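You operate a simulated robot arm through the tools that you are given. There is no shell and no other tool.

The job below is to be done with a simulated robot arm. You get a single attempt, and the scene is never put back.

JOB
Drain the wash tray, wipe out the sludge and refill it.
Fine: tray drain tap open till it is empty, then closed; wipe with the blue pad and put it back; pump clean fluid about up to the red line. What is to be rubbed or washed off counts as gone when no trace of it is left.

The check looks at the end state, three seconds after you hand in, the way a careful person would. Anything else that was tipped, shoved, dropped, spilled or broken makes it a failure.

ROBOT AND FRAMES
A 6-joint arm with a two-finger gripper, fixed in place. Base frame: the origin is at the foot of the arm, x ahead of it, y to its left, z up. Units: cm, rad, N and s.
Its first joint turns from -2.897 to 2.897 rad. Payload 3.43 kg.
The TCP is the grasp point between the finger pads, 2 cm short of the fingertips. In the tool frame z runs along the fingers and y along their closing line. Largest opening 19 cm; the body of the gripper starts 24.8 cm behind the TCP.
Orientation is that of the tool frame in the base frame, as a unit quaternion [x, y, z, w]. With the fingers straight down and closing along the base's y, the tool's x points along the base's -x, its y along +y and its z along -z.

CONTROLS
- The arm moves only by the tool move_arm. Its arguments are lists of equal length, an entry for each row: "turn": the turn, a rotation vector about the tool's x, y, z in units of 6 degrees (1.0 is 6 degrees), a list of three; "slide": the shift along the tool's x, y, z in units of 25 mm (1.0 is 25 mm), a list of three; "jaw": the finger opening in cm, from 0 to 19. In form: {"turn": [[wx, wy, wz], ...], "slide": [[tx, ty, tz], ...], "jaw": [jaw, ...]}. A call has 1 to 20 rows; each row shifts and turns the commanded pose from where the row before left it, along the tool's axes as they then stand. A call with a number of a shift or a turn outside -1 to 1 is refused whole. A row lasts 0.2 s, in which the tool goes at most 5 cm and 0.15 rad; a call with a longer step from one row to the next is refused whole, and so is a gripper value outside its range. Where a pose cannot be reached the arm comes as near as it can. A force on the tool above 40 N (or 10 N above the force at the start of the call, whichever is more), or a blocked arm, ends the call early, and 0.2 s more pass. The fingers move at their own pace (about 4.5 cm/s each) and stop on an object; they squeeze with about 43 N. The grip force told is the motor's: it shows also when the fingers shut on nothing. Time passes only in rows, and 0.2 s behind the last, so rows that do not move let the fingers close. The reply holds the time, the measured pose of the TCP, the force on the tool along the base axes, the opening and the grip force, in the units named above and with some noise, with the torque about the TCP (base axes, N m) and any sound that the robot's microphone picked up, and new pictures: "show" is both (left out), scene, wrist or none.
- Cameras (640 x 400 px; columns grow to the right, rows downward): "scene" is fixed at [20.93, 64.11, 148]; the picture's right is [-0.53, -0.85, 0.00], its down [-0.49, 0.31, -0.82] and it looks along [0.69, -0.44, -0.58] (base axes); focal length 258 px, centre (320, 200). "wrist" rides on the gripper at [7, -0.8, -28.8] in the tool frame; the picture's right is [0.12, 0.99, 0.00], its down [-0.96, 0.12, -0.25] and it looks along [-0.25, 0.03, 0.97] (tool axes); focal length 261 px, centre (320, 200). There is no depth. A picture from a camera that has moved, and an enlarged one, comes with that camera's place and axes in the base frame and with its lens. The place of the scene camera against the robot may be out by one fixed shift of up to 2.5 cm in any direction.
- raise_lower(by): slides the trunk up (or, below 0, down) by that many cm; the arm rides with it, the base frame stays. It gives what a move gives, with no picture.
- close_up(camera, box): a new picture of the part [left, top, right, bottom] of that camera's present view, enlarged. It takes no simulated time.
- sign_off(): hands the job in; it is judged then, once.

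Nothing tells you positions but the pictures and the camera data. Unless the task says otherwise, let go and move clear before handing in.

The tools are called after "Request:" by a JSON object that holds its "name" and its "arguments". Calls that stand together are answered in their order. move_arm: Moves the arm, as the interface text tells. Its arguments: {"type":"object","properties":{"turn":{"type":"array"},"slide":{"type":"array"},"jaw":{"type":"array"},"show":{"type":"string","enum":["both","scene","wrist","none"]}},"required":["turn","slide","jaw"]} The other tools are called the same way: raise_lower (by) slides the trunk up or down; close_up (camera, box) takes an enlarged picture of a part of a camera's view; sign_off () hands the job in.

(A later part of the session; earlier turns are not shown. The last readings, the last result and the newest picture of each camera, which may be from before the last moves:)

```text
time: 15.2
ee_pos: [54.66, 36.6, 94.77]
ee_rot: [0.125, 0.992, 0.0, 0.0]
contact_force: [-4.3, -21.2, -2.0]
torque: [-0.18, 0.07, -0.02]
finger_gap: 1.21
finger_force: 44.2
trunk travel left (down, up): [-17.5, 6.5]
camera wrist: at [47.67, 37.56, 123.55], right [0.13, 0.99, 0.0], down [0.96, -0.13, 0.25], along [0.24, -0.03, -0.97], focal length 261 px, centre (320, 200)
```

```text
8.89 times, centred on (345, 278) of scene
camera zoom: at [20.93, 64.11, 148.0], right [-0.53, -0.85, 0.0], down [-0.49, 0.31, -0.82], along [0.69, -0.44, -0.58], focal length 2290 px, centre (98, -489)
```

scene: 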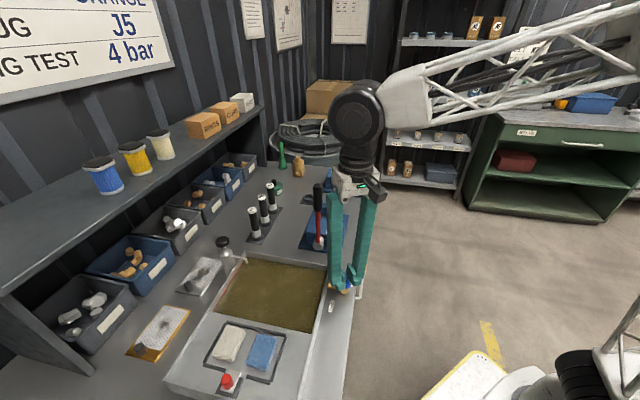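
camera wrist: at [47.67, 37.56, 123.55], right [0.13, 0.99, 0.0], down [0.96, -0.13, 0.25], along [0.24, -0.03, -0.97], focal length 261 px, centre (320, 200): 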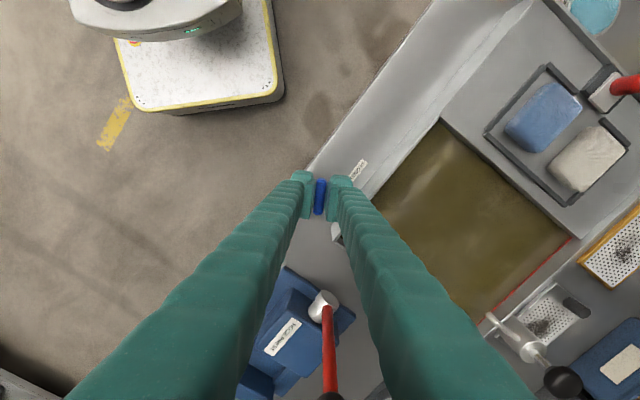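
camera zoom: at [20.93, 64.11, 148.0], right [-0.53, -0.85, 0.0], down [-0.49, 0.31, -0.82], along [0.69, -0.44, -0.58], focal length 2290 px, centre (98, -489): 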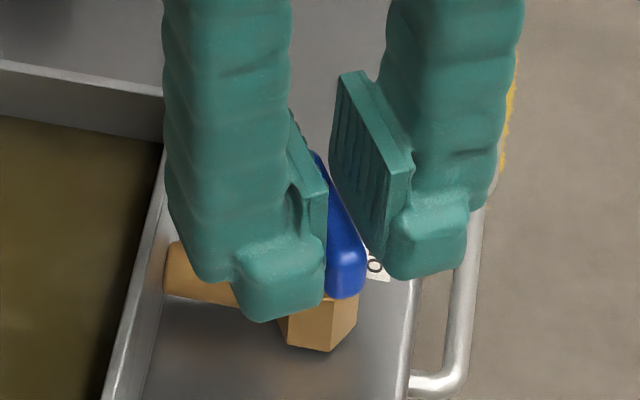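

The lever follows (about 31° so far); there is a side load of 21 N, so I'll shift slightly towards -y while turning on.

Request:
{"name": "move_arm", "arguments": {"turn": [[0, 0, 0], [0, 0, -0.6], [0, 0, -0.6], [0, 0, -0.6], [0, 0, -0.6], [0, 0, -0.6], [0, 0, 0]], "slide": [[0, -0.06, 0], [0, 0, 0], [0, 0, 0], [0, 0, 0], [0, 0, 0], [0, 0, 0], [0, 0, 0]], "jaw": [0.6, 0.6, 0.6, 0.6, 0.6, 0.6, 0.6]}}

Request:
{"name": "close_up", "arguments": {"camera": "scene", "box": [320, 255, 370, 300]}}

Request:
{"name": "close_up", "arguments": {"camera": "scene", "box": [210, 230, 335, 335]}}

```text
time: 16.8
ee_pos: [54.64, 36.44, 94.74]
ee_rot: [-0.032, 0.999, 0.0, 0.0]
contact_force: [-3.0, -2.2, -3.6]
torque: [0.0, -0.02, -0.03]
finger_gap: 1.21
finger_force: 45.1
trunk travel left (down, up): [-17.5, 6.5]
camera wrist: at [47.71, 35.24, 123.55], right [-0.18, 0.98, 0.0], down [0.95, 0.18, 0.25], along [0.24, 0.05, -0.97], focal length 261 px, centre (320, 200)
```

scene: 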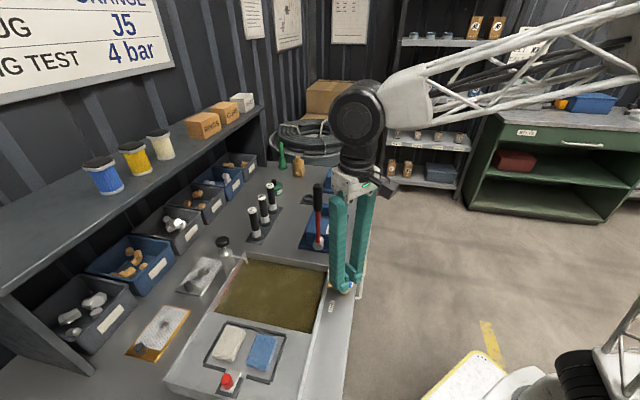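
wrist: 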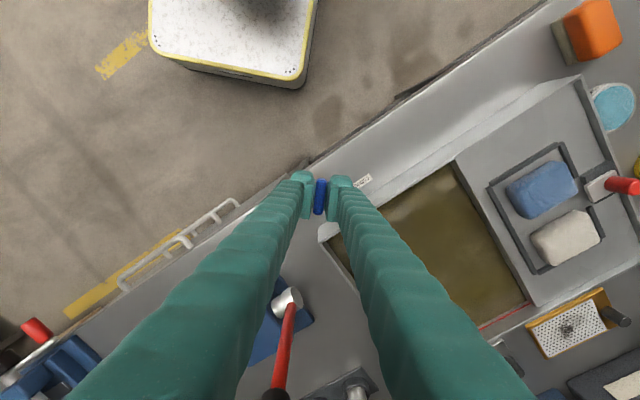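

```text
8.89 times, centred on (345, 278) of scene
camera zoom: at [20.93, 64.11, 148.0], right [-0.53, -0.85, 0.0], down [-0.49, 0.31, -0.82], along [0.69, -0.44, -0.58], focal length 2290 px, centre (98, -489)
```

zoom: 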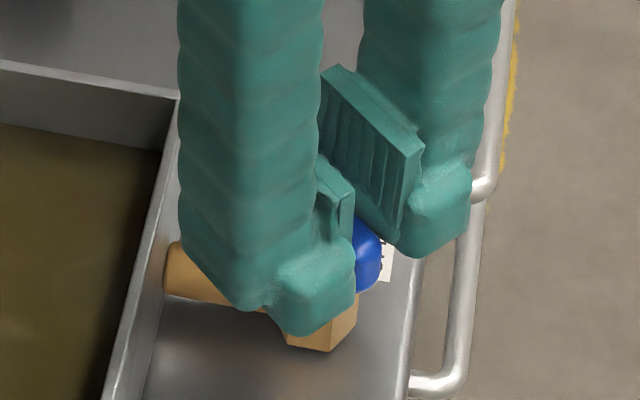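

```text
3.81 times, centred on (272, 282) of scene
camera zoom: at [20.93, 64.11, 148.0], right [-0.53, -0.85, 0.0], down [-0.49, 0.31, -0.82], along [0.69, -0.44, -0.58], focal length 982 px, centre (501, -114)
```

zoom: 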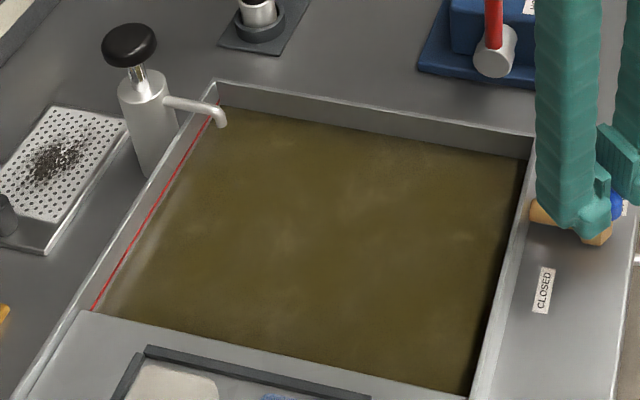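

The level has begun to drop below the red line — it is draining. I'll keep turning towards fully open.

Request:
{"name": "move_arm", "arguments": {"turn": [[0, 0, -0.6], [0, 0, -0.6], [0, 0, -0.6], [0, 0, -0.6], [0, 0, 0]], "slide": [[0, 0, 0], [0, 0, 0], [0, 0, 0], [0, 0, 0], [0, 0, 0]], "jaw": [0.6, 0.6, 0.6, 0.6, 0.6], "show": "none"}}

Request:
{"name": "move_arm", "arguments": {"turn": [[0, 0, -0.5], [0, 0, -0.5], [0, 0, -0.5], [0, 0, -0.5], [0, 0, 0]], "slide": [[0, 0, 0], [0, 0, 0], [0, 0, 0], [0, 0, 0], [0, 0, 0]], "jaw": [0.6, 0.6, 0.6, 0.6, 0.6]}}

Request:
{"name": "close_up", "arguments": {"camera": "scene", "box": [210, 230, 370, 335]}}

```text
time: 18.0
ee_pos: [54.69, 36.43, 94.76]
ee_rot: [-0.156, 0.988, 0.0, 0.0]
contact_force: [5.4, -7.7, 4.9]
torque: [-0.07, -0.07, -0.01]
finger_gap: 1.22
finger_force: 45.1
trunk travel left (down, up): [-17.5, 6.5]
```

```text
time: 19.2
ee_pos: [54.74, 36.31, 94.84]
ee_rot: [-0.258, 0.966, 0.001, 0.0]
contact_force: [19.3, -9.0, -4.0]
torque: [0.05, -0.39, -0.07]
finger_gap: 1.21
finger_force: 45.0
trunk travel left (down, up): [-17.5, 6.5]
camera wrist: at [49.04, 32.17, 123.55], right [-0.6, 0.8, 0.0], down [0.78, 0.58, 0.25], along [0.2, 0.15, -0.97], focal length 261 px, centre (320, 200)
```

scene: 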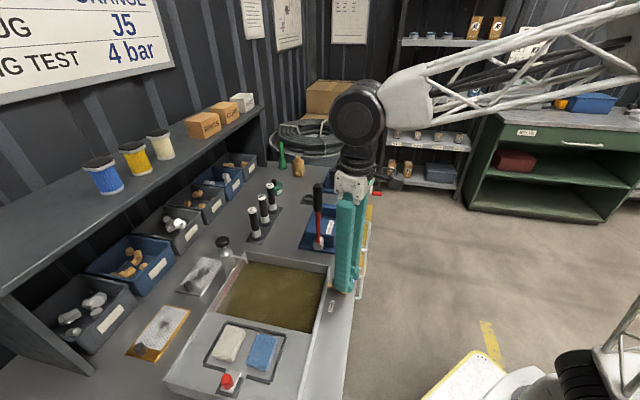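
wrist: 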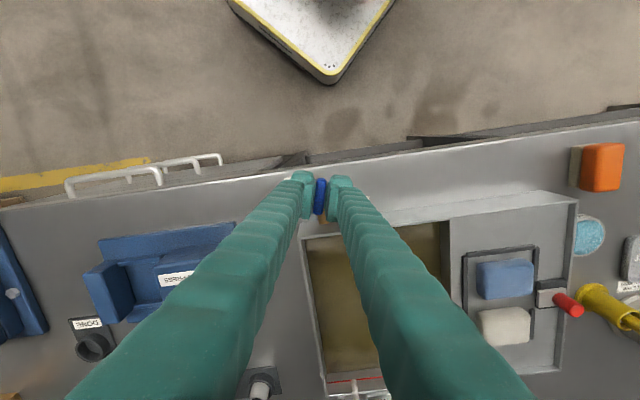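

```text
3.81 times, centred on (290, 282) of scene
camera zoom: at [20.93, 64.11, 148.0], right [-0.53, -0.85, 0.0], down [-0.49, 0.31, -0.82], along [0.69, -0.44, -0.58], focal length 982 px, centre (434, -114)
```

zoom: 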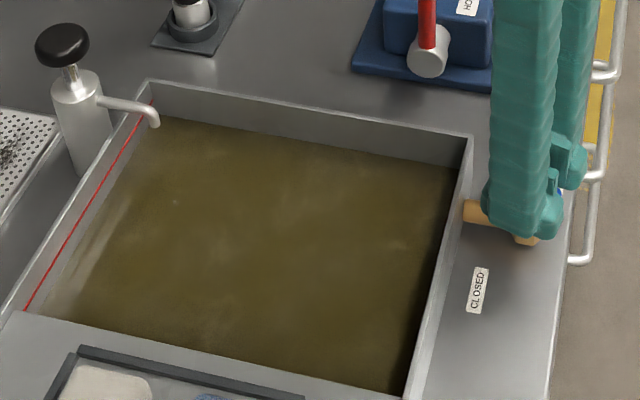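

The level keeps falling. I'll relieve the side load and finish the turn to a full quarter.

Request:
{"name": "move_arm", "arguments": {"turn": [[0, 0, 0], [0, 0, -0.5], [0, 0, -0.5], [0, 0, -0.5], [0, 0, -0.5], [0, 0, 0]], "slide": [[-0.02, -0.05, 0], [0, 0, 0], [0, 0, 0], [0, 0, 0], [0, 0, 0], [0, 0, 0]], "jaw": [0.6, 0.6, 0.6, 0.6, 0.6, 0.6]}}

Request:
{"name": "close_up", "arguments": {"camera": "scene", "box": [210, 230, 370, 335]}}

Request:
{"name": "close_up", "arguments": {"camera": "wrist", "box": [270, 150, 370, 240]}}

```text
time: 20.6
ee_pos: [54.56, 36.35, 94.75]
ee_rot: [-0.359, 0.933, 0.0, 0.0]
contact_force: [11.5, -11.5, 11.1]
torque: [-0.16, -0.05, -0.06]
finger_gap: 1.19
finger_force: 44.6
trunk travel left (down, up): [-17.5, 6.5]
camera wrist: at [50.07, 31.02, 123.54], right [-0.75, 0.66, 0.0], down [0.64, 0.73, 0.25], along [0.16, 0.19, -0.97], focal length 261 px, centre (320, 200)
```

scene: 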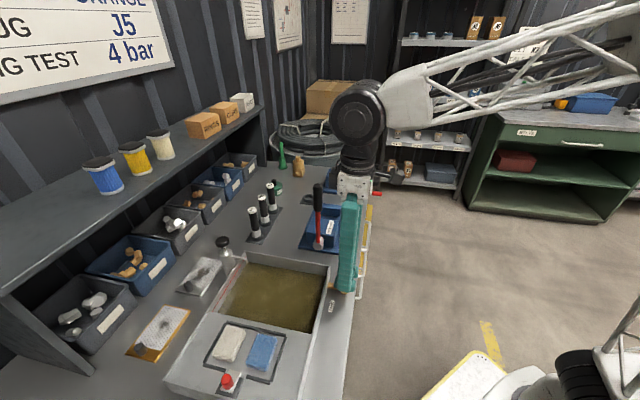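
wrist: 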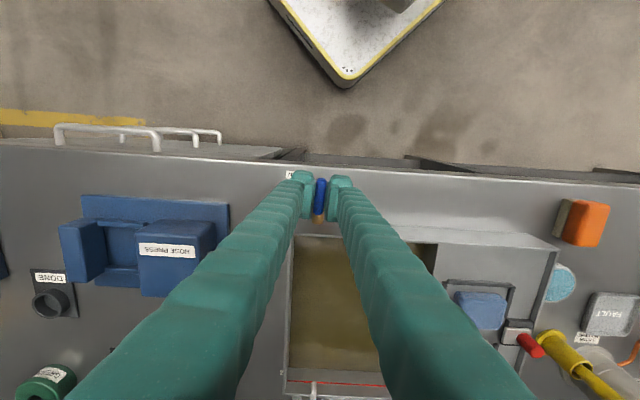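

```text
3.81 times, centred on (290, 282) of scene
camera zoom: at [20.93, 64.11, 148.0], right [-0.53, -0.85, 0.0], down [-0.49, 0.31, -0.82], along [0.69, -0.44, -0.58], focal length 982 px, centre (434, -114)
```

zoom: 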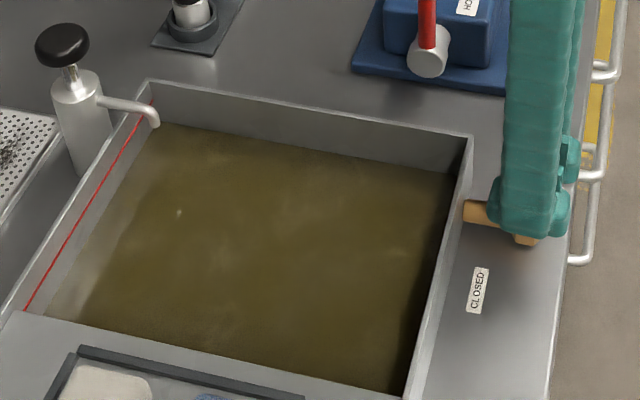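

```text
4.44 times, centred on (320, 195) of wrist
camera zoom: at [50.07, 31.02, 123.54], right [-0.75, 0.66, 0.0], down [0.64, 0.73, 0.25], along [0.16, 0.19, -0.97], focal length 1158 px, centre (320, 222)
```

zoom: 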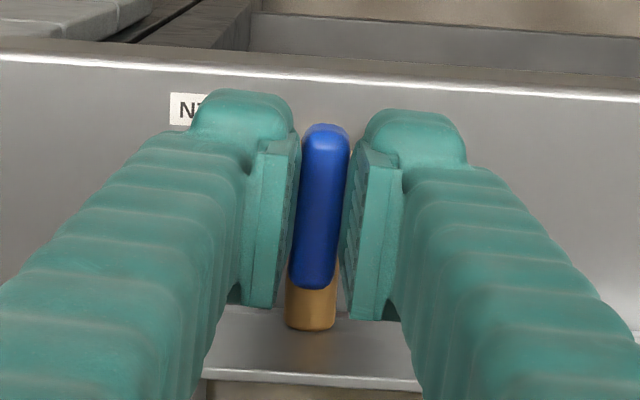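

The lever is in line with the pipe — fully open — and the fluid is falling. I'll let go, lift clear and wait for the tray to empty.

Request:
{"name": "move_arm", "arguments": {"turn": [[0, 0, 0], [0, 0, 0], [0, 0, 0], [0, 0, 0], [0, 0, 0], [0, 0, 0], [0, 0, 0], [0, 0, 0], [0, 0, 0], [0, 0, 0], [0, 0, 0], [0, 0, 0], [0, 0, 0]], "slide": [[0, 0, 0], [0, 0, 0], [0, 0, -0.3], [0, 0, -0.6], [0, 0, -0.9], [0, 0, -1], [0, 0, -1], [0, 0, -1], [0, 0, -1], [0, 0, 0], [0, 0, 0], [0, 0, 0], [0, 0, 0]], "jaw": [2.8, 2.8, 2.8, 2.8, 2.8, 3, 4, 6, 8, 10, 12, 14, 14]}}

Request:
{"name": "close_up", "arguments": {"camera": "scene", "box": [210, 230, 370, 335]}}

```text
time: 23.4
ee_pos: [54.82, 36.52, 109.13]
ee_rot: [-0.358, 0.934, 0.001, -0.001]
contact_force: [0.1, -0.8, -0.5]
torque: [-0.04, 0.01, -0.01]
finger_gap: 13.97
finger_force: 0.0
trunk travel left (down, up): [-17.5, 6.5]
camera wrist: at [50.13, 31.17, 137.91], right [-0.75, 0.66, 0.0], down [0.64, 0.73, 0.25], along [0.16, 0.19, -0.97], focal length 261 px, centre (320, 200)
```

scene: 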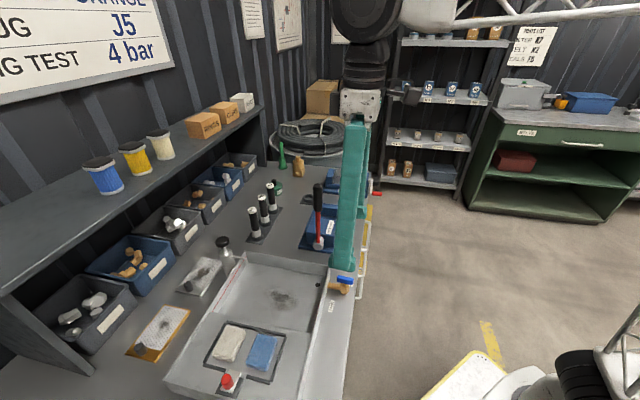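
wrist: 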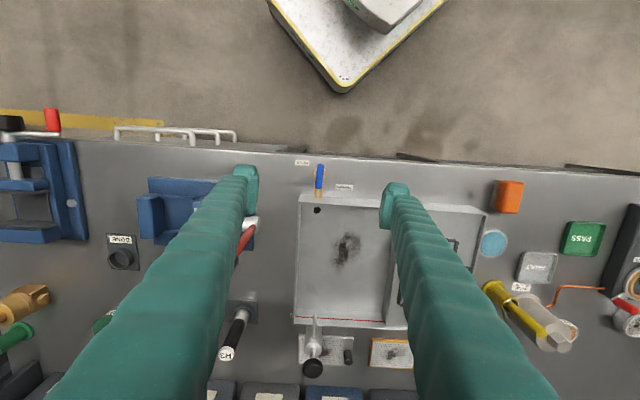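

```text
3.81 times, centred on (290, 282) of scene
camera zoom: at [20.93, 64.11, 148.0], right [-0.53, -0.85, 0.0], down [-0.49, 0.31, -0.82], along [0.69, -0.44, -0.58], focal length 982 px, centre (434, -114)
```

zoom: 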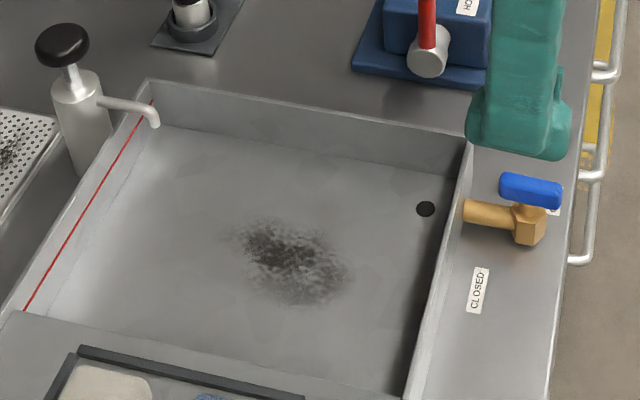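

The tray is empty: a drain hole near the tap and one dark sludge patch near the middle. I'll look closely before closing the tap again.

Request:
{"name": "close_up", "arguments": {"camera": "scene", "box": [250, 255, 330, 320]}}

Request:
{"name": "close_up", "arguments": {"camera": "wrist", "box": [280, 150, 390, 330]}}

Request:
{"name": "close_up", "arguments": {"camera": "wrist", "box": [300, 155, 345, 205]}}

Request:
{"name": "close_up", "arguments": {"camera": "scene", "box": [320, 265, 370, 300]}}

```text
6.15 times, centred on (290, 288) of scene
camera zoom: at [20.93, 64.11, 148.0], right [-0.53, -0.85, 0.0], down [-0.49, 0.31, -0.82], along [0.69, -0.44, -0.58], focal length 1586 px, centre (505, -338)
```

zoom: 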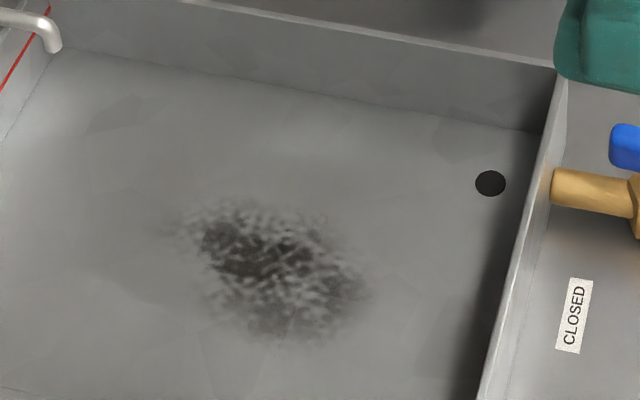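

```text
2.22 times, centred on (335, 240) of wrist
camera zoom: at [50.13, 31.17, 137.91], right [-0.75, 0.66, 0.0], down [0.64, 0.73, 0.25], along [0.16, 0.19, -0.97], focal length 579 px, centre (287, 111)
```

zoom: 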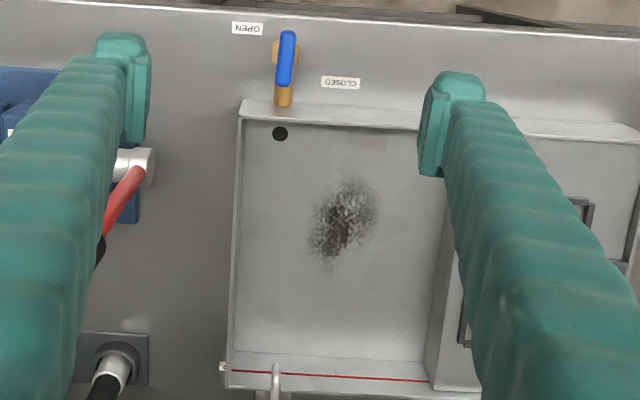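

```text
8.00 times, centred on (322, 180) of wrist
camera zoom: at [50.13, 31.17, 137.91], right [-0.75, 0.66, 0.0], down [0.64, 0.73, 0.25], along [0.16, 0.19, -0.97], focal length 2085 px, centre (300, 360)
```

zoom: 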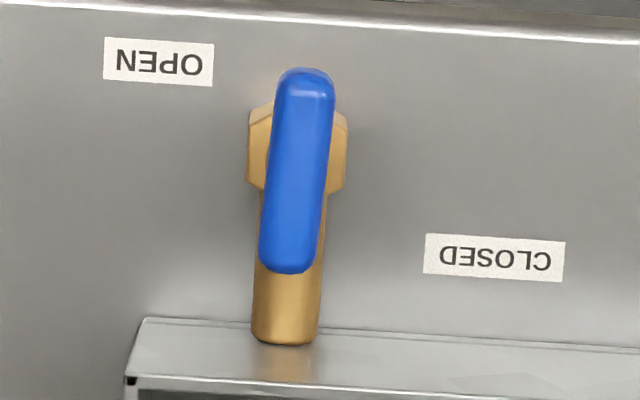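

```text
11.43 times, centred on (345, 282) of scene
camera zoom: at [20.93, 64.11, 148.0], right [-0.53, -0.85, 0.0], down [-0.49, 0.31, -0.82], along [0.69, -0.44, -0.58], focal length 2945 px, centre (34, -743)
```

zoom: 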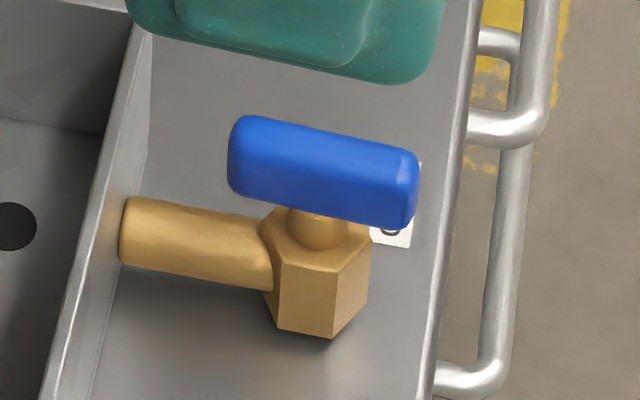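

The tap is clearly in line and the tray is empty. I'll descend on the lever again with the same orientation and grip it.

Request:
{"name": "move_arm", "arguments": {"turn": [[0, 0, 0], [0, 0, 0], [0, 0, 0], [0, 0, 0], [0, 0, 0], [0, 0, 0], [0, 0, 0], [0, 0, 0], [0, 0, 0], [0, 0, 0], [0, 0, 0], [0, 0, 0]], "slide": [[0, -0.03, 0], [0, 0, 0], [0, 0, 0], [0, 0, 0.9], [0, 0, 1], [0, 0, 1], [0, 0, 1], [0, 0, 0.9], [0, 0, 0.5], [0, 0, 0.45], [0, 0, 0], [0, 0, 0]], "jaw": [10, 6, 3.2, 3.2, 3.2, 3.2, 3.2, 3.2, 3.2, 3.2, 1.5, 0.6]}}

Request:
{"name": "close_up", "arguments": {"camera": "wrist", "box": [270, 150, 370, 240]}}

Request:
{"name": "close_up", "arguments": {"camera": "scene", "box": [320, 255, 370, 300]}}

```text
time: 26.0
ee_pos: [54.67, 36.4, 94.9]
ee_rot: [-0.358, 0.934, 0.001, 0.0]
contact_force: [-2.7, 0.7, -2.4]
torque: [0.06, -0.03, 0.01]
finger_gap: 1.25
finger_force: 28.2
trunk travel left (down, up): [-17.5, 6.5]
camera wrist: at [50.18, 31.12, 123.64], right [-0.75, 0.66, 0.0], down [0.64, 0.73, 0.25], along [0.16, 0.19, -0.97], focal length 261 px, centre (320, 200)
```

scene: 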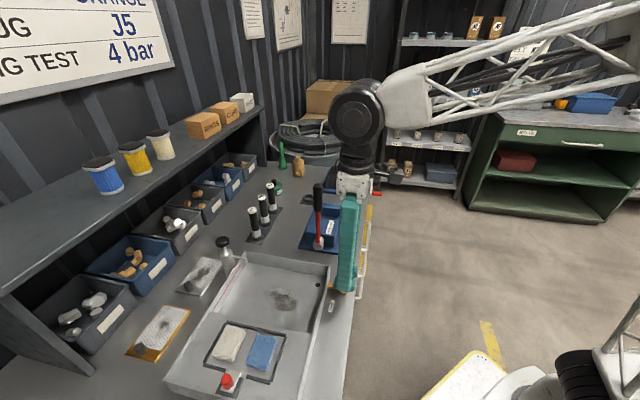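
wrist: 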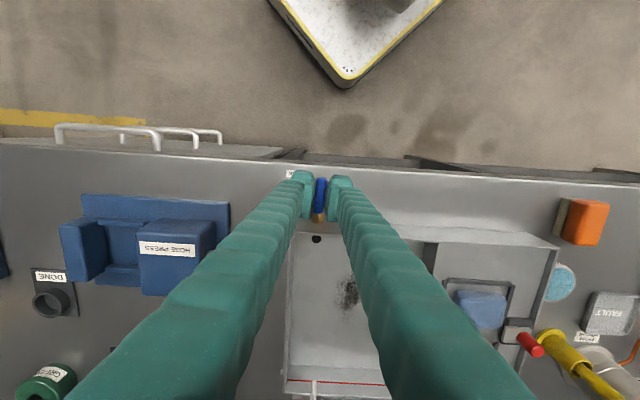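

```text
4.44 times, centred on (320, 195) of wrist
camera zoom: at [50.18, 31.12, 123.64], right [-0.75, 0.66, 0.0], down [0.64, 0.73, 0.25], along [0.16, 0.19, -0.97], focal length 1158 px, centre (320, 222)
```

zoom: 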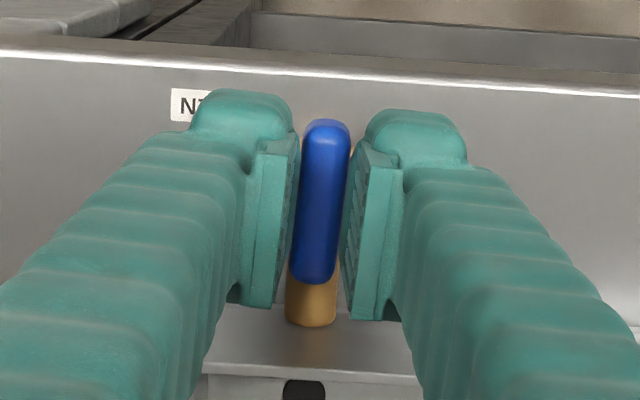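

```text
8.89 times, centred on (345, 278) of scene
camera zoom: at [20.93, 64.11, 148.0], right [-0.53, -0.85, 0.0], down [-0.49, 0.31, -0.82], along [0.69, -0.44, -0.58], focal length 2290 px, centre (98, -489)
```

zoom: 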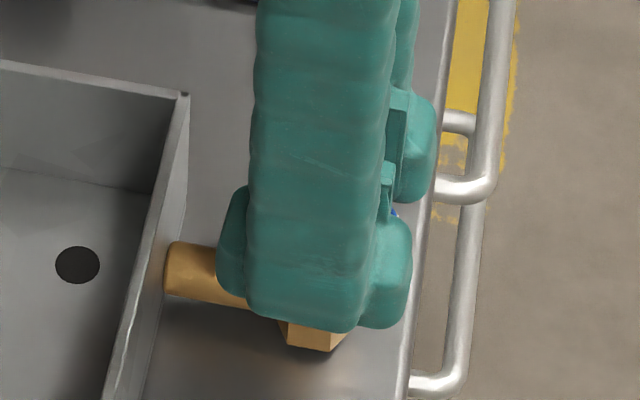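

The lever is gripped with almost no load. Now I turn it back clockwise in stages.

Request:
{"name": "move_arm", "arguments": {"turn": [[0, 0, 0], [0, 0, 0.6], [0, 0, 0.6], [0, 0, 0.6], [0, 0, 0.6], [0, 0, 0.6], [0, 0, 0.6], [0, 0, 0.6], [0, 0, 0]], "slide": [[0, 0, 0], [0, 0, 0], [0, 0, 0], [0, 0, 0], [0, 0, 0], [0, 0, 0], [0, 0, 0], [0, 0, 0], [0, 0, 0]], "jaw": [0.6, 0.6, 0.6, 0.6, 0.6, 0.6, 0.6, 0.6, 0.6], "show": "none"}}

```text
time: 28.0
ee_pos: [54.81, 36.51, 94.89]
ee_rot: [-0.146, 0.989, 0.0, 0.0]
contact_force: [-9.8, 16.2, -9.5]
torque: [0.16, -0.05, 0.07]
finger_gap: 1.23
finger_force: 44.7
trunk travel left (down, up): [-17.5, 6.5]
```

Request:
{"name": "move_arm", "arguments": {"turn": [[0, 0, 0], [0, 0, 0.6], [0, 0, 0.6], [0, 0, 0.6], [0, 0, 0.6], [0, 0, 0.6], [0, 0, 0.6], [0, 0, 0]], "slide": [[0, 0.05, 0], [0, 0, 0], [0, 0, 0], [0, 0, 0], [0, 0, 0], [0, 0, 0], [0, 0, 0], [0, 0, 0]], "jaw": [0.6, 0.6, 0.6, 0.6, 0.6, 0.6, 0.6, 0.6], "show": "none"}}

```text
time: 29.8
ee_pos: [54.73, 36.47, 94.77]
ee_rot: [0.042, 0.999, -0.001, 0.0]
contact_force: [0.7, 12.2, -6.1]
torque: [0.12, 0.02, 0.03]
finger_gap: 1.22
finger_force: 44.7
trunk travel left (down, up): [-17.5, 6.5]
```

Request:
{"name": "move_arm", "arguments": {"turn": [[0, 0, 0], [0, 0, 0.6], [0, 0, 0.6], [0, 0, 0.6], [0, 0, 0.6], [0, 0, 0.6], [0, 0, 0.6], [0, 0, 0.4], [0, 0, 0]], "slide": [[0, 0.04, 0], [0, 0, 0], [0, 0, 0], [0, 0, 0], [0, 0, 0], [0, 0, 0], [0, 0, 0], [0, 0, 0], [0, 0, 0]], "jaw": [0.6, 0.6, 0.6, 0.6, 0.6, 0.6, 0.6, 0.6, 0.6], "show": "none"}}

```text
time: 31.8
ee_pos: [54.76, 36.45, 94.92]
ee_rot: [0.249, 0.969, 0.0, 0.001]
contact_force: [6.5, 0.8, 7.0]
torque: [0.04, -0.01, 0.0]
finger_gap: 1.2
finger_force: 45.0
trunk travel left (down, up): [-17.5, 6.5]
```

Request:
{"name": "move_arm", "arguments": {"turn": [[0, 0, 0.5], [0, 0, 0.5], [0, 0, 0.5], [0, 0, 0.5], [0, 0, 0.5], [0, 0, 0.4], [0, 0, 0]], "slide": [[0, 0, 0], [0, 0, 0], [0, 0, 0], [0, 0, 0], [0, 0, 0], [0, 0, 0], [0, 0, 0]], "jaw": [0.6, 0.6, 0.6, 0.6, 0.6, 0.6, 0.6]}}

Request:
{"name": "close_up", "arguments": {"camera": "scene", "box": [320, 255, 370, 300]}}

Request:
{"name": "close_up", "arguments": {"camera": "wrist", "box": [280, 160, 360, 220]}}

```text
time: 33.4
ee_pos: [54.76, 36.66, 94.87]
ee_rot: [0.392, 0.92, 0.0, 0.0]
contact_force: [13.8, 6.9, -0.4]
torque: [0.03, -0.12, 0.6]
finger_gap: 1.2
finger_force: 45.1
trunk travel left (down, up): [-17.5, 6.5]
camera wrist: at [49.36, 41.16, 123.66], right [0.63, 0.77, 0.0], down [0.75, -0.61, 0.25], along [0.19, -0.16, -0.97], focal length 261 px, centre (320, 200)
```

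scene: 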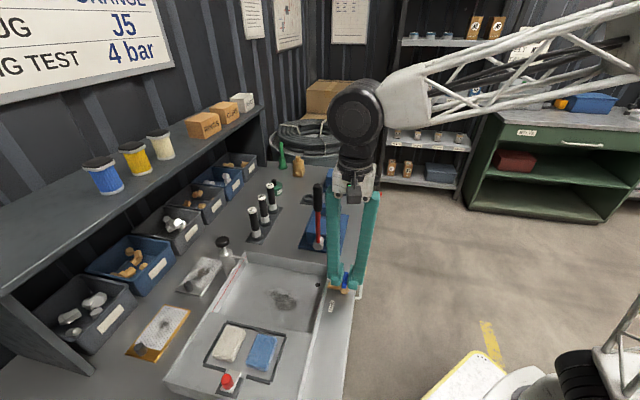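
wrist: 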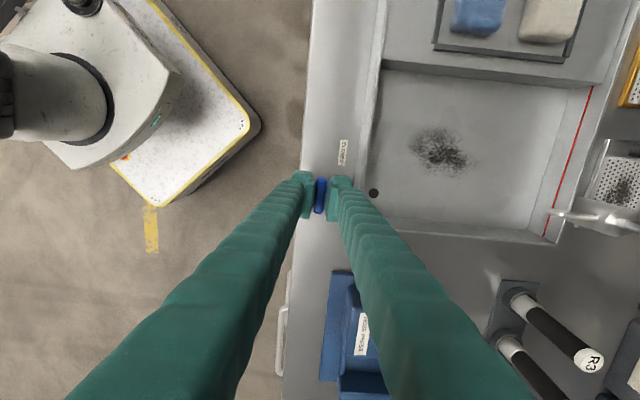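

```text
8.89 times, centred on (345, 278) of scene
camera zoom: at [20.93, 64.11, 148.0], right [-0.53, -0.85, 0.0], down [-0.49, 0.31, -0.82], along [0.69, -0.44, -0.58], focal length 2290 px, centre (98, -489)
```

zoom: 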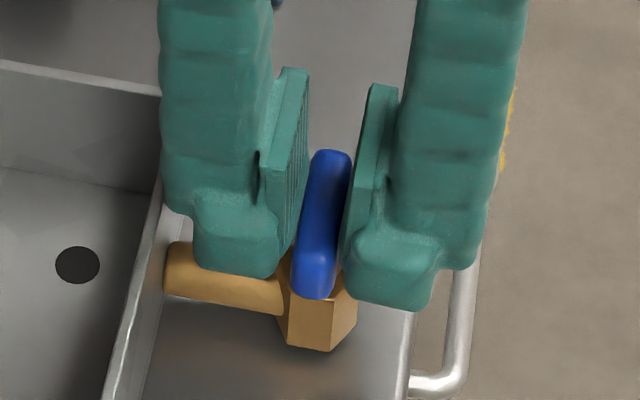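

```text
6.67 times, centred on (320, 190) of wrist
camera zoom: at [49.36, 41.16, 123.66], right [0.63, 0.77, 0.0], down [0.75, -0.61, 0.25], along [0.19, -0.16, -0.97], focal length 1738 px, centre (320, 267)
```

zoom: 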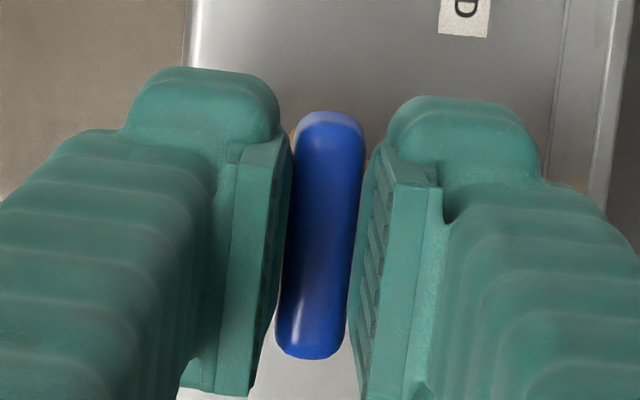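

The torque rose to 0.6 N·m at the original angle: the tap is against its closed stop. I'll let go and lift clear, then look at the tray and pads.

Request:
{"name": "move_arm", "arguments": {"turn": [[0, 0, -0.05], [0, 0, 0], [0, 0, 0], [0, 0, 0], [0, 0, 0], [0, 0, 0], [0, 0, 0], [0, 0, 0], [0, 0, 0], [0, 0, 0], [0, 0, 0]], "slide": [[0, 0, 0], [0, 0, 0], [0, 0, 0], [0, 0, -0.3], [0, 0, -0.6], [0, 0, -0.9], [0, 0, -1], [0, 0, -1], [0, 0, -1], [0, 0, -1], [0, 0, 0]], "jaw": [0.8, 2.8, 2.8, 2.8, 2.8, 2.8, 4, 6, 8, 10, 10]}}

Request:
{"name": "close_up", "arguments": {"camera": "scene", "box": [320, 255, 370, 300]}}

Request:
{"name": "close_up", "arguments": {"camera": "scene", "box": [200, 230, 340, 335]}}

```text
time: 35.8
ee_pos: [54.51, 36.59, 109.45]
ee_rot: [0.389, 0.921, 0.0, 0.0]
contact_force: [-1.3, -1.0, -0.8]
torque: [-0.01, 0.01, 0.01]
finger_gap: 10.0
finger_force: 0.1
trunk travel left (down, up): [-17.5, 6.5]
camera wrist: at [49.18, 41.09, 138.12], right [0.63, 0.78, 0.0], down [0.75, -0.61, 0.25], along [0.19, -0.16, -0.97], focal length 261 px, centre (320, 200)
```

scene: 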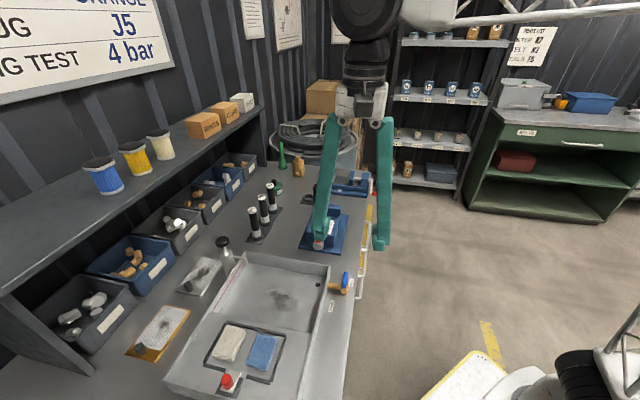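
wrist: 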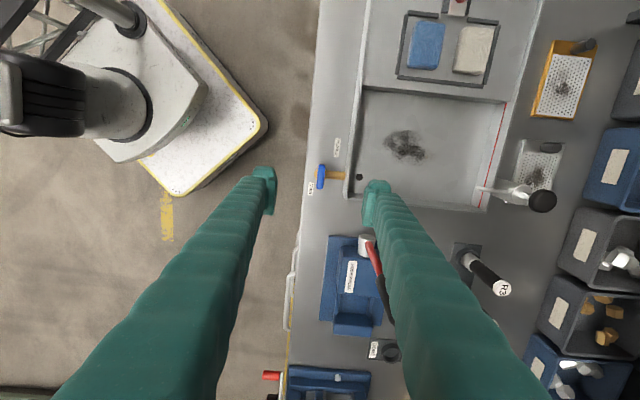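

```text
8.89 times, centred on (345, 278) of scene
camera zoom: at [20.93, 64.11, 148.0], right [-0.53, -0.85, 0.0], down [-0.49, 0.31, -0.82], along [0.69, -0.44, -0.58], focal length 2290 px, centre (98, -489)
```

zoom: 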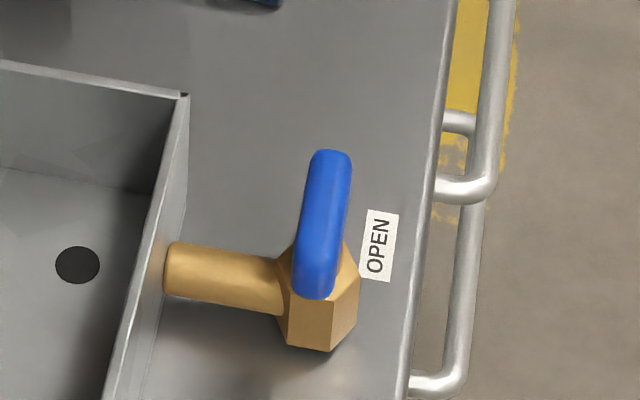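

```text
3.81 times, centred on (270, 282) of scene
camera zoom: at [20.93, 64.11, 148.0], right [-0.53, -0.85, 0.0], down [-0.49, 0.31, -0.82], along [0.69, -0.44, -0.58], focal length 982 px, centre (510, -114)
```

zoom: 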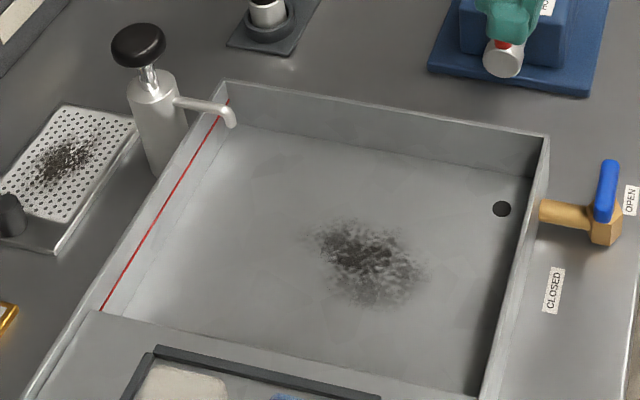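

The tap lever is back exactly as it was, and the tray is dry with one sludge patch around [61, 52]. Next I'll go above the blue pad (≈[49.3, 61.5]) to inspect it and its frame.

Request:
{"name": "move_arm", "arguments": {"turn": [[0, 0, 0], [0, 0, 0], [0, 0, 0], [0, 0, 0], [0, 0, 0], [0, 0, 0], [0, 0, 0], [0, 0, 0], [0, 0, 0], [0, 0, 0], [0, 0, 0]], "slide": [[0.86, 0.544, 0], [0.86, 0.544, 0], [0.86, 0.544, 0], [0.86, 0.544, 0], [0.86, 0.544, 0], [0.86, 0.544, 0], [0.86, 0.544, 0], [0.86, 0.544, 0], [0.86, 0.544, 0], [0.86, 0.544, 0], [0, 0, 0]], "jaw": [10, 10, 10, 10, 10, 10, 10, 10, 10, 10, 10]}}

Request:
{"name": "close_up", "arguments": {"camera": "wrist", "box": [260, 120, 420, 220]}}

Request:
{"name": "close_up", "arguments": {"camera": "scene", "box": [190, 310, 300, 400]}}

```text
time: 38.2
ee_pos: [49.52, 61.24, 109.27]
ee_rot: [0.389, 0.921, 0.0, 0.0]
contact_force: [0.4, 0.7, 0.0]
torque: [-0.01, 0.02, 0.0]
finger_gap: 9.99
finger_force: 0.1
trunk travel left (down, up): [-17.5, 6.5]
camera wrist: at [44.1, 65.94, 137.99], right [0.63, 0.78, 0.0], down [0.75, -0.61, 0.25], along [0.19, -0.16, -0.97], focal length 261 px, centre (320, 200)
```

scene: 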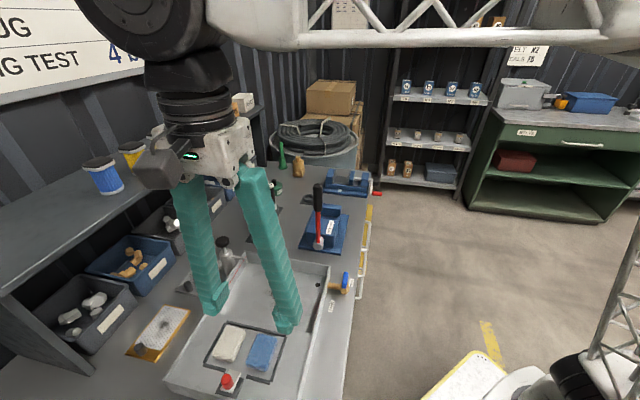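
wrist: 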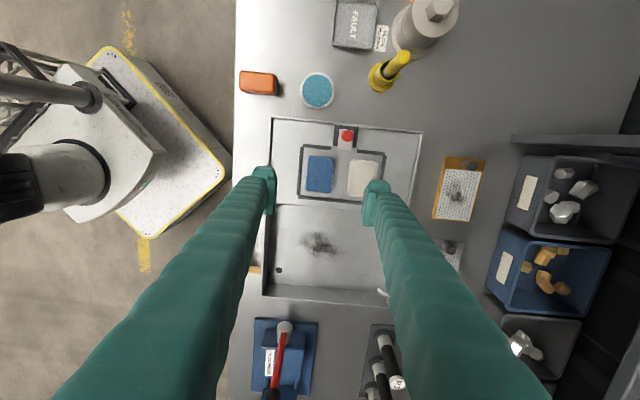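

```text
4.00 times, centred on (340, 170) of wrist
camera zoom: at [44.1, 65.94, 137.99], right [0.63, 0.78, 0.0], down [0.75, -0.61, 0.25], along [0.19, -0.16, -0.97], focal length 1043 px, centre (240, 320)
```

zoom: 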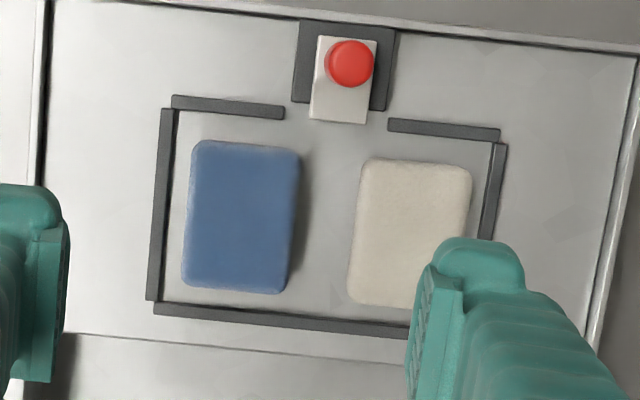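

```text
4.44 times, centred on (245, 355) of scene
camera zoom: at [20.93, 64.11, 148.0], right [-0.53, -0.85, 0.0], down [-0.49, 0.31, -0.82], along [0.69, -0.44, -0.58], focal length 1145 px, centre (653, -489)
```

zoom: 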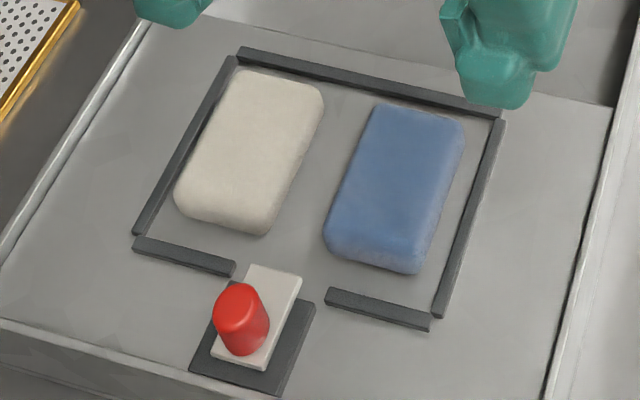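

The blue pad is about 4.5 × 6.3 cm with the white pad 2.6 cm beside it and a low frame round both. I'll turn the tool 90° to grip the blue pad by its ends, keeping away from the white pad.

Request:
{"name": "move_arm", "arguments": {"turn": [[0, 0, -0.95], [0, 0, -0.95], [0, 0, -0.95], [0, 0, -0.95], [0, 0, -0.95], [0, 0, -0.95], [0, 0, -0.95], [0, 0, -0.95], [0, 0, -0.95], [0, 0, -0.95], [0, 0, -0.95], [0, 0, -0.95], [0, 0, -0.95], [0, 0, -0.95], [0, 0, -0.95], [0, 0, -0.9], [0, 0, 0]], "slide": [[0, 0, 0], [0, 0, 0], [0, 0, 0], [0, 0, 0], [0, 0, 0], [0, 0, 0], [0, 0, 0], [0, 0, 0], [0, 0, 0], [0, 0, 0], [0, 0, 0], [0, 0, 0], [0, 0, 0], [0, 0, 0], [0, 0, 0], [0, 0, 0], [0, 0, 0]], "jaw": [10, 10, 10, 10, 10, 10, 10, 10, 10, 10, 9, 8, 7.6, 7.6, 7.6, 7.6, 7.6]}}

Request:
{"name": "close_up", "arguments": {"camera": "wrist", "box": [260, 130, 420, 230]}}

```text
time: 41.8
ee_pos: [49.53, 61.53, 109.38]
ee_rot: [-0.383, 0.924, -0.001, 0.001]
contact_force: [0.0, -0.1, 0.3]
torque: [0.01, 0.02, -0.04]
finger_gap: 7.58
finger_force: 0.0
trunk travel left (down, up): [-17.5, 6.5]
camera wrist: at [45.21, 56.02, 138.17], right [-0.79, 0.62, 0.0], down [0.6, 0.76, 0.25], along [0.15, 0.19, -0.97], focal length 261 px, centre (320, 200)
```

scene: 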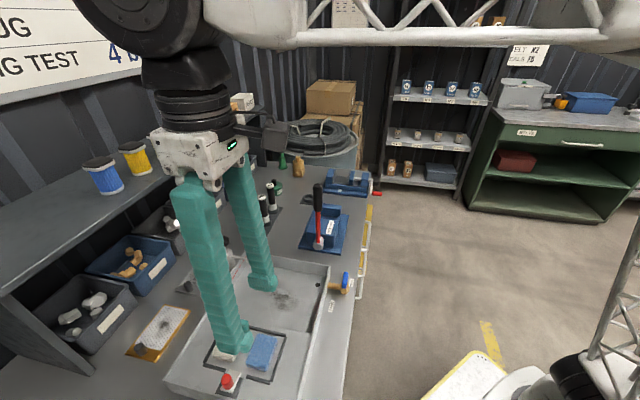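
wrist: 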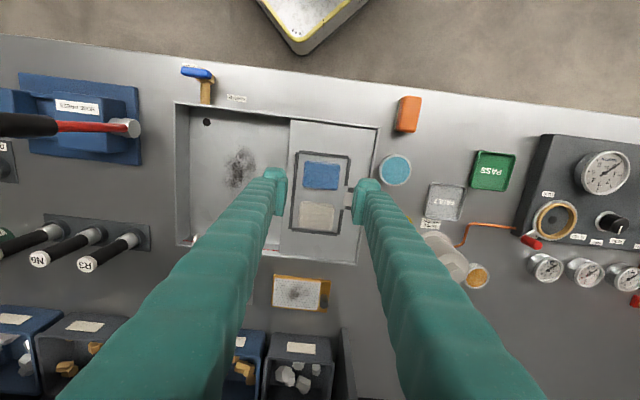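

```text
4.00 times, centred on (340, 180) of wrist
camera zoom: at [45.21, 56.02, 138.17], right [-0.79, 0.62, 0.0], down [0.6, 0.76, 0.25], along [0.15, 0.19, -0.97], focal length 1043 px, centre (240, 280)
```

zoom: 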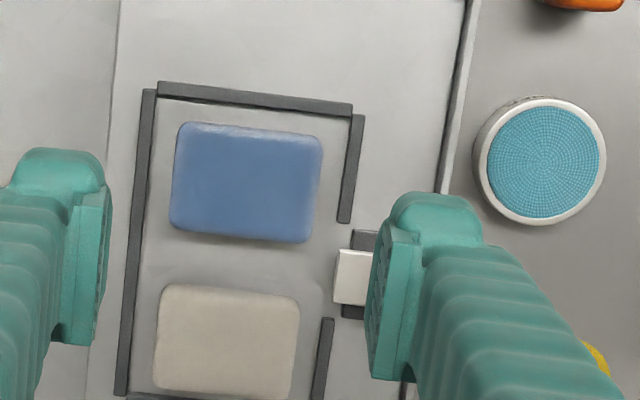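

The pad lies nicely between the fingers with free space around both ends. I'll centre on it and come down partway, then check the heights in the scene view.

Request:
{"name": "move_arm", "arguments": {"turn": [[0, 0, 0], [0, 0, 0], [0, 0, 0], [0, 0, 0], [0, 0, 0], [0, 0, 0], [0, 0, 0]], "slide": [[-0.05, 0.12, 0], [0, 0, 0.9], [0, 0, 0.9], [0, 0, 0.9], [0, 0, 0.8], [0, 0, 0.6], [0, 0, 0]], "jaw": [7.6, 7.6, 7.6, 7.6, 7.6, 7.6, 7.6]}}

Request:
{"name": "close_up", "arguments": {"camera": "wrist", "box": [260, 130, 420, 230]}}

Request:
{"name": "close_up", "arguments": {"camera": "scene", "box": [190, 290, 310, 400]}}

```text
time: 43.4
ee_pos: [49.42, 61.77, 99.19]
ee_rot: [-0.383, 0.924, 0.001, 0.0]
contact_force: [0.0, 0.3, 0.2]
torque: [-0.01, 0.01, -0.01]
finger_gap: 7.62
finger_force: 0.1
trunk travel left (down, up): [-17.5, 6.5]
camera wrist: at [45.06, 56.32, 127.84], right [-0.79, 0.62, 0.0], down [0.6, 0.76, 0.25], along [0.15, 0.19, -0.97], focal length 261 px, centre (320, 200)
```

scene: 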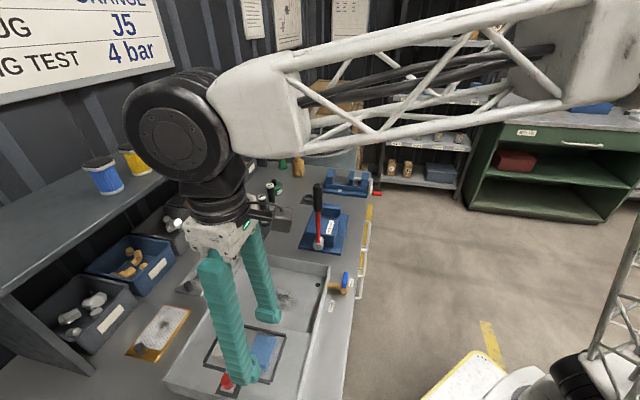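
wrist: 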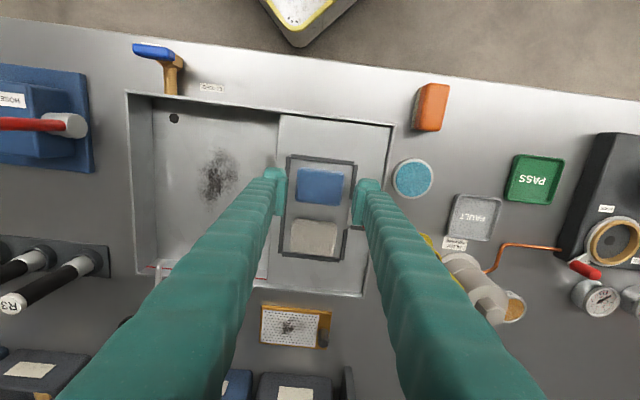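

```text
4.00 times, centred on (340, 180) of wrist
camera zoom: at [45.06, 56.32, 127.84], right [-0.79, 0.62, 0.0], down [0.6, 0.76, 0.25], along [0.15, 0.19, -0.97], focal length 1043 px, centre (240, 280)
```

zoom: 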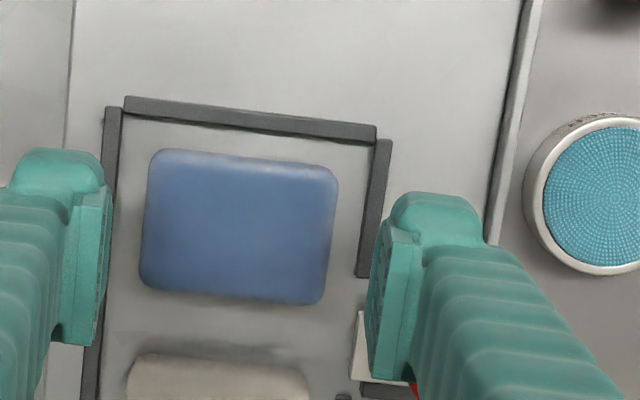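

```text
3.64 times, centred on (250, 345) of scene
camera zoom: at [20.93, 64.11, 148.0], right [-0.53, -0.85, 0.0], down [-0.49, 0.31, -0.82], along [0.69, -0.44, -0.58], focal length 937 px, centre (574, -327)
```

zoom: 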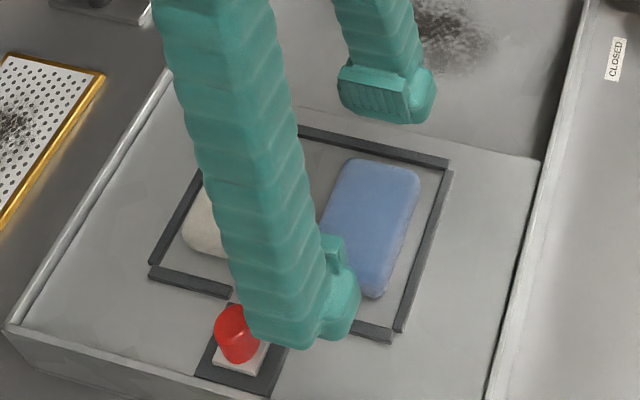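

The pad is centred and aligned. I'll go down further in small steps, watching for contact with the frame.

Request:
{"name": "move_arm", "arguments": {"turn": [[0, 0, 0], [0, 0, 0], [0, 0, 0], [0, 0, 0], [0, 0, 0], [0, 0, 0]], "slide": [[0, 0, 0.4], [0, 0, 0.4], [0, 0, 0.3], [0, 0, 0.3], [0, 0, 0.2], [0, 0, 0]], "jaw": [7.6, 7.6, 7.6, 7.6, 7.6, 7.6]}}

Request:
{"name": "close_up", "arguments": {"camera": "wrist", "box": [260, 130, 420, 230]}}

Request:
{"name": "close_up", "arguments": {"camera": "scene", "box": [210, 320, 310, 400]}}

```text
time: 44.8
ee_pos: [49.4, 61.65, 95.39]
ee_rot: [-0.383, 0.924, 0.001, 0.002]
contact_force: [-0.1, -0.9, 31.2]
torque: [1.48, 0.68, 0.03]
finger_gap: 7.7
finger_force: 1.2
trunk travel left (down, up): [-17.5, 6.5]
camera wrist: at [45.05, 56.06, 124.14], right [-0.79, 0.62, 0.0], down [0.6, 0.76, 0.25], along [0.15, 0.2, -0.97], focal length 261 px, centre (320, 200)
```

scene: 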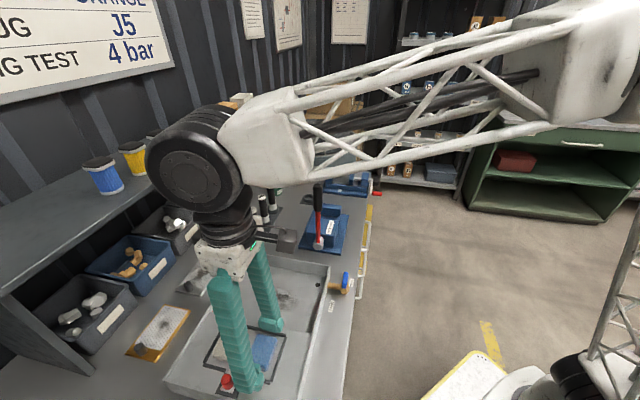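
wrist: 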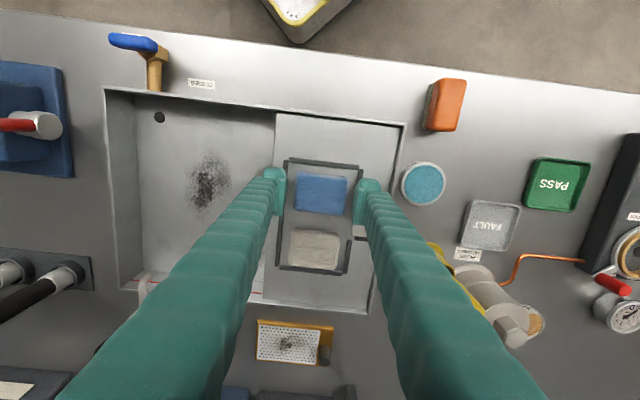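

```text
4.00 times, centred on (340, 180) of wrist
camera zoom: at [45.05, 56.06, 124.14], right [-0.79, 0.62, 0.0], down [0.6, 0.76, 0.25], along [0.15, 0.2, -0.97], focal length 1043 px, centre (240, 280)
```

zoom: 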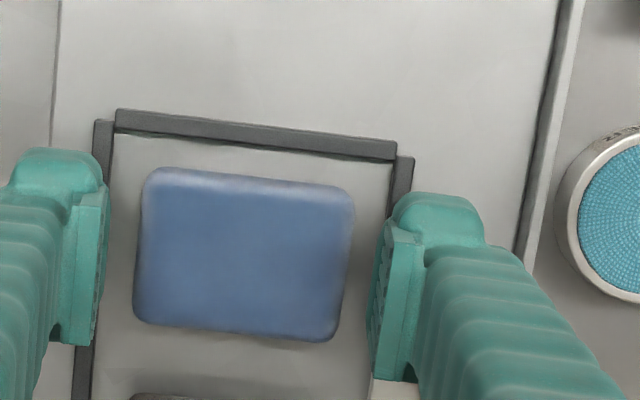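

```text
5.00 times, centred on (260, 360) of scene
camera zoom: at [20.93, 64.11, 148.0], right [-0.53, -0.85, 0.0], down [-0.49, 0.31, -0.82], along [0.69, -0.44, -0.58], focal length 1288 px, centre (620, -600)
```

zoom: 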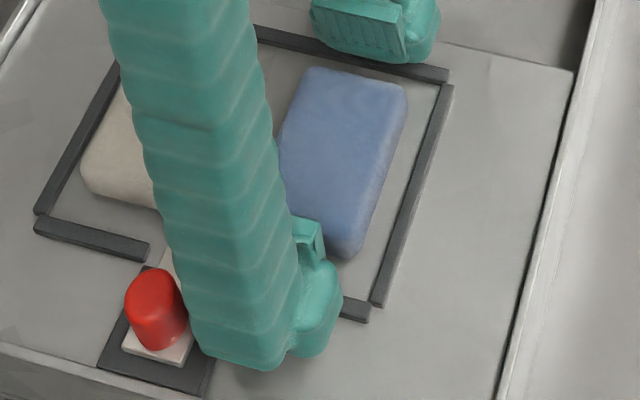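

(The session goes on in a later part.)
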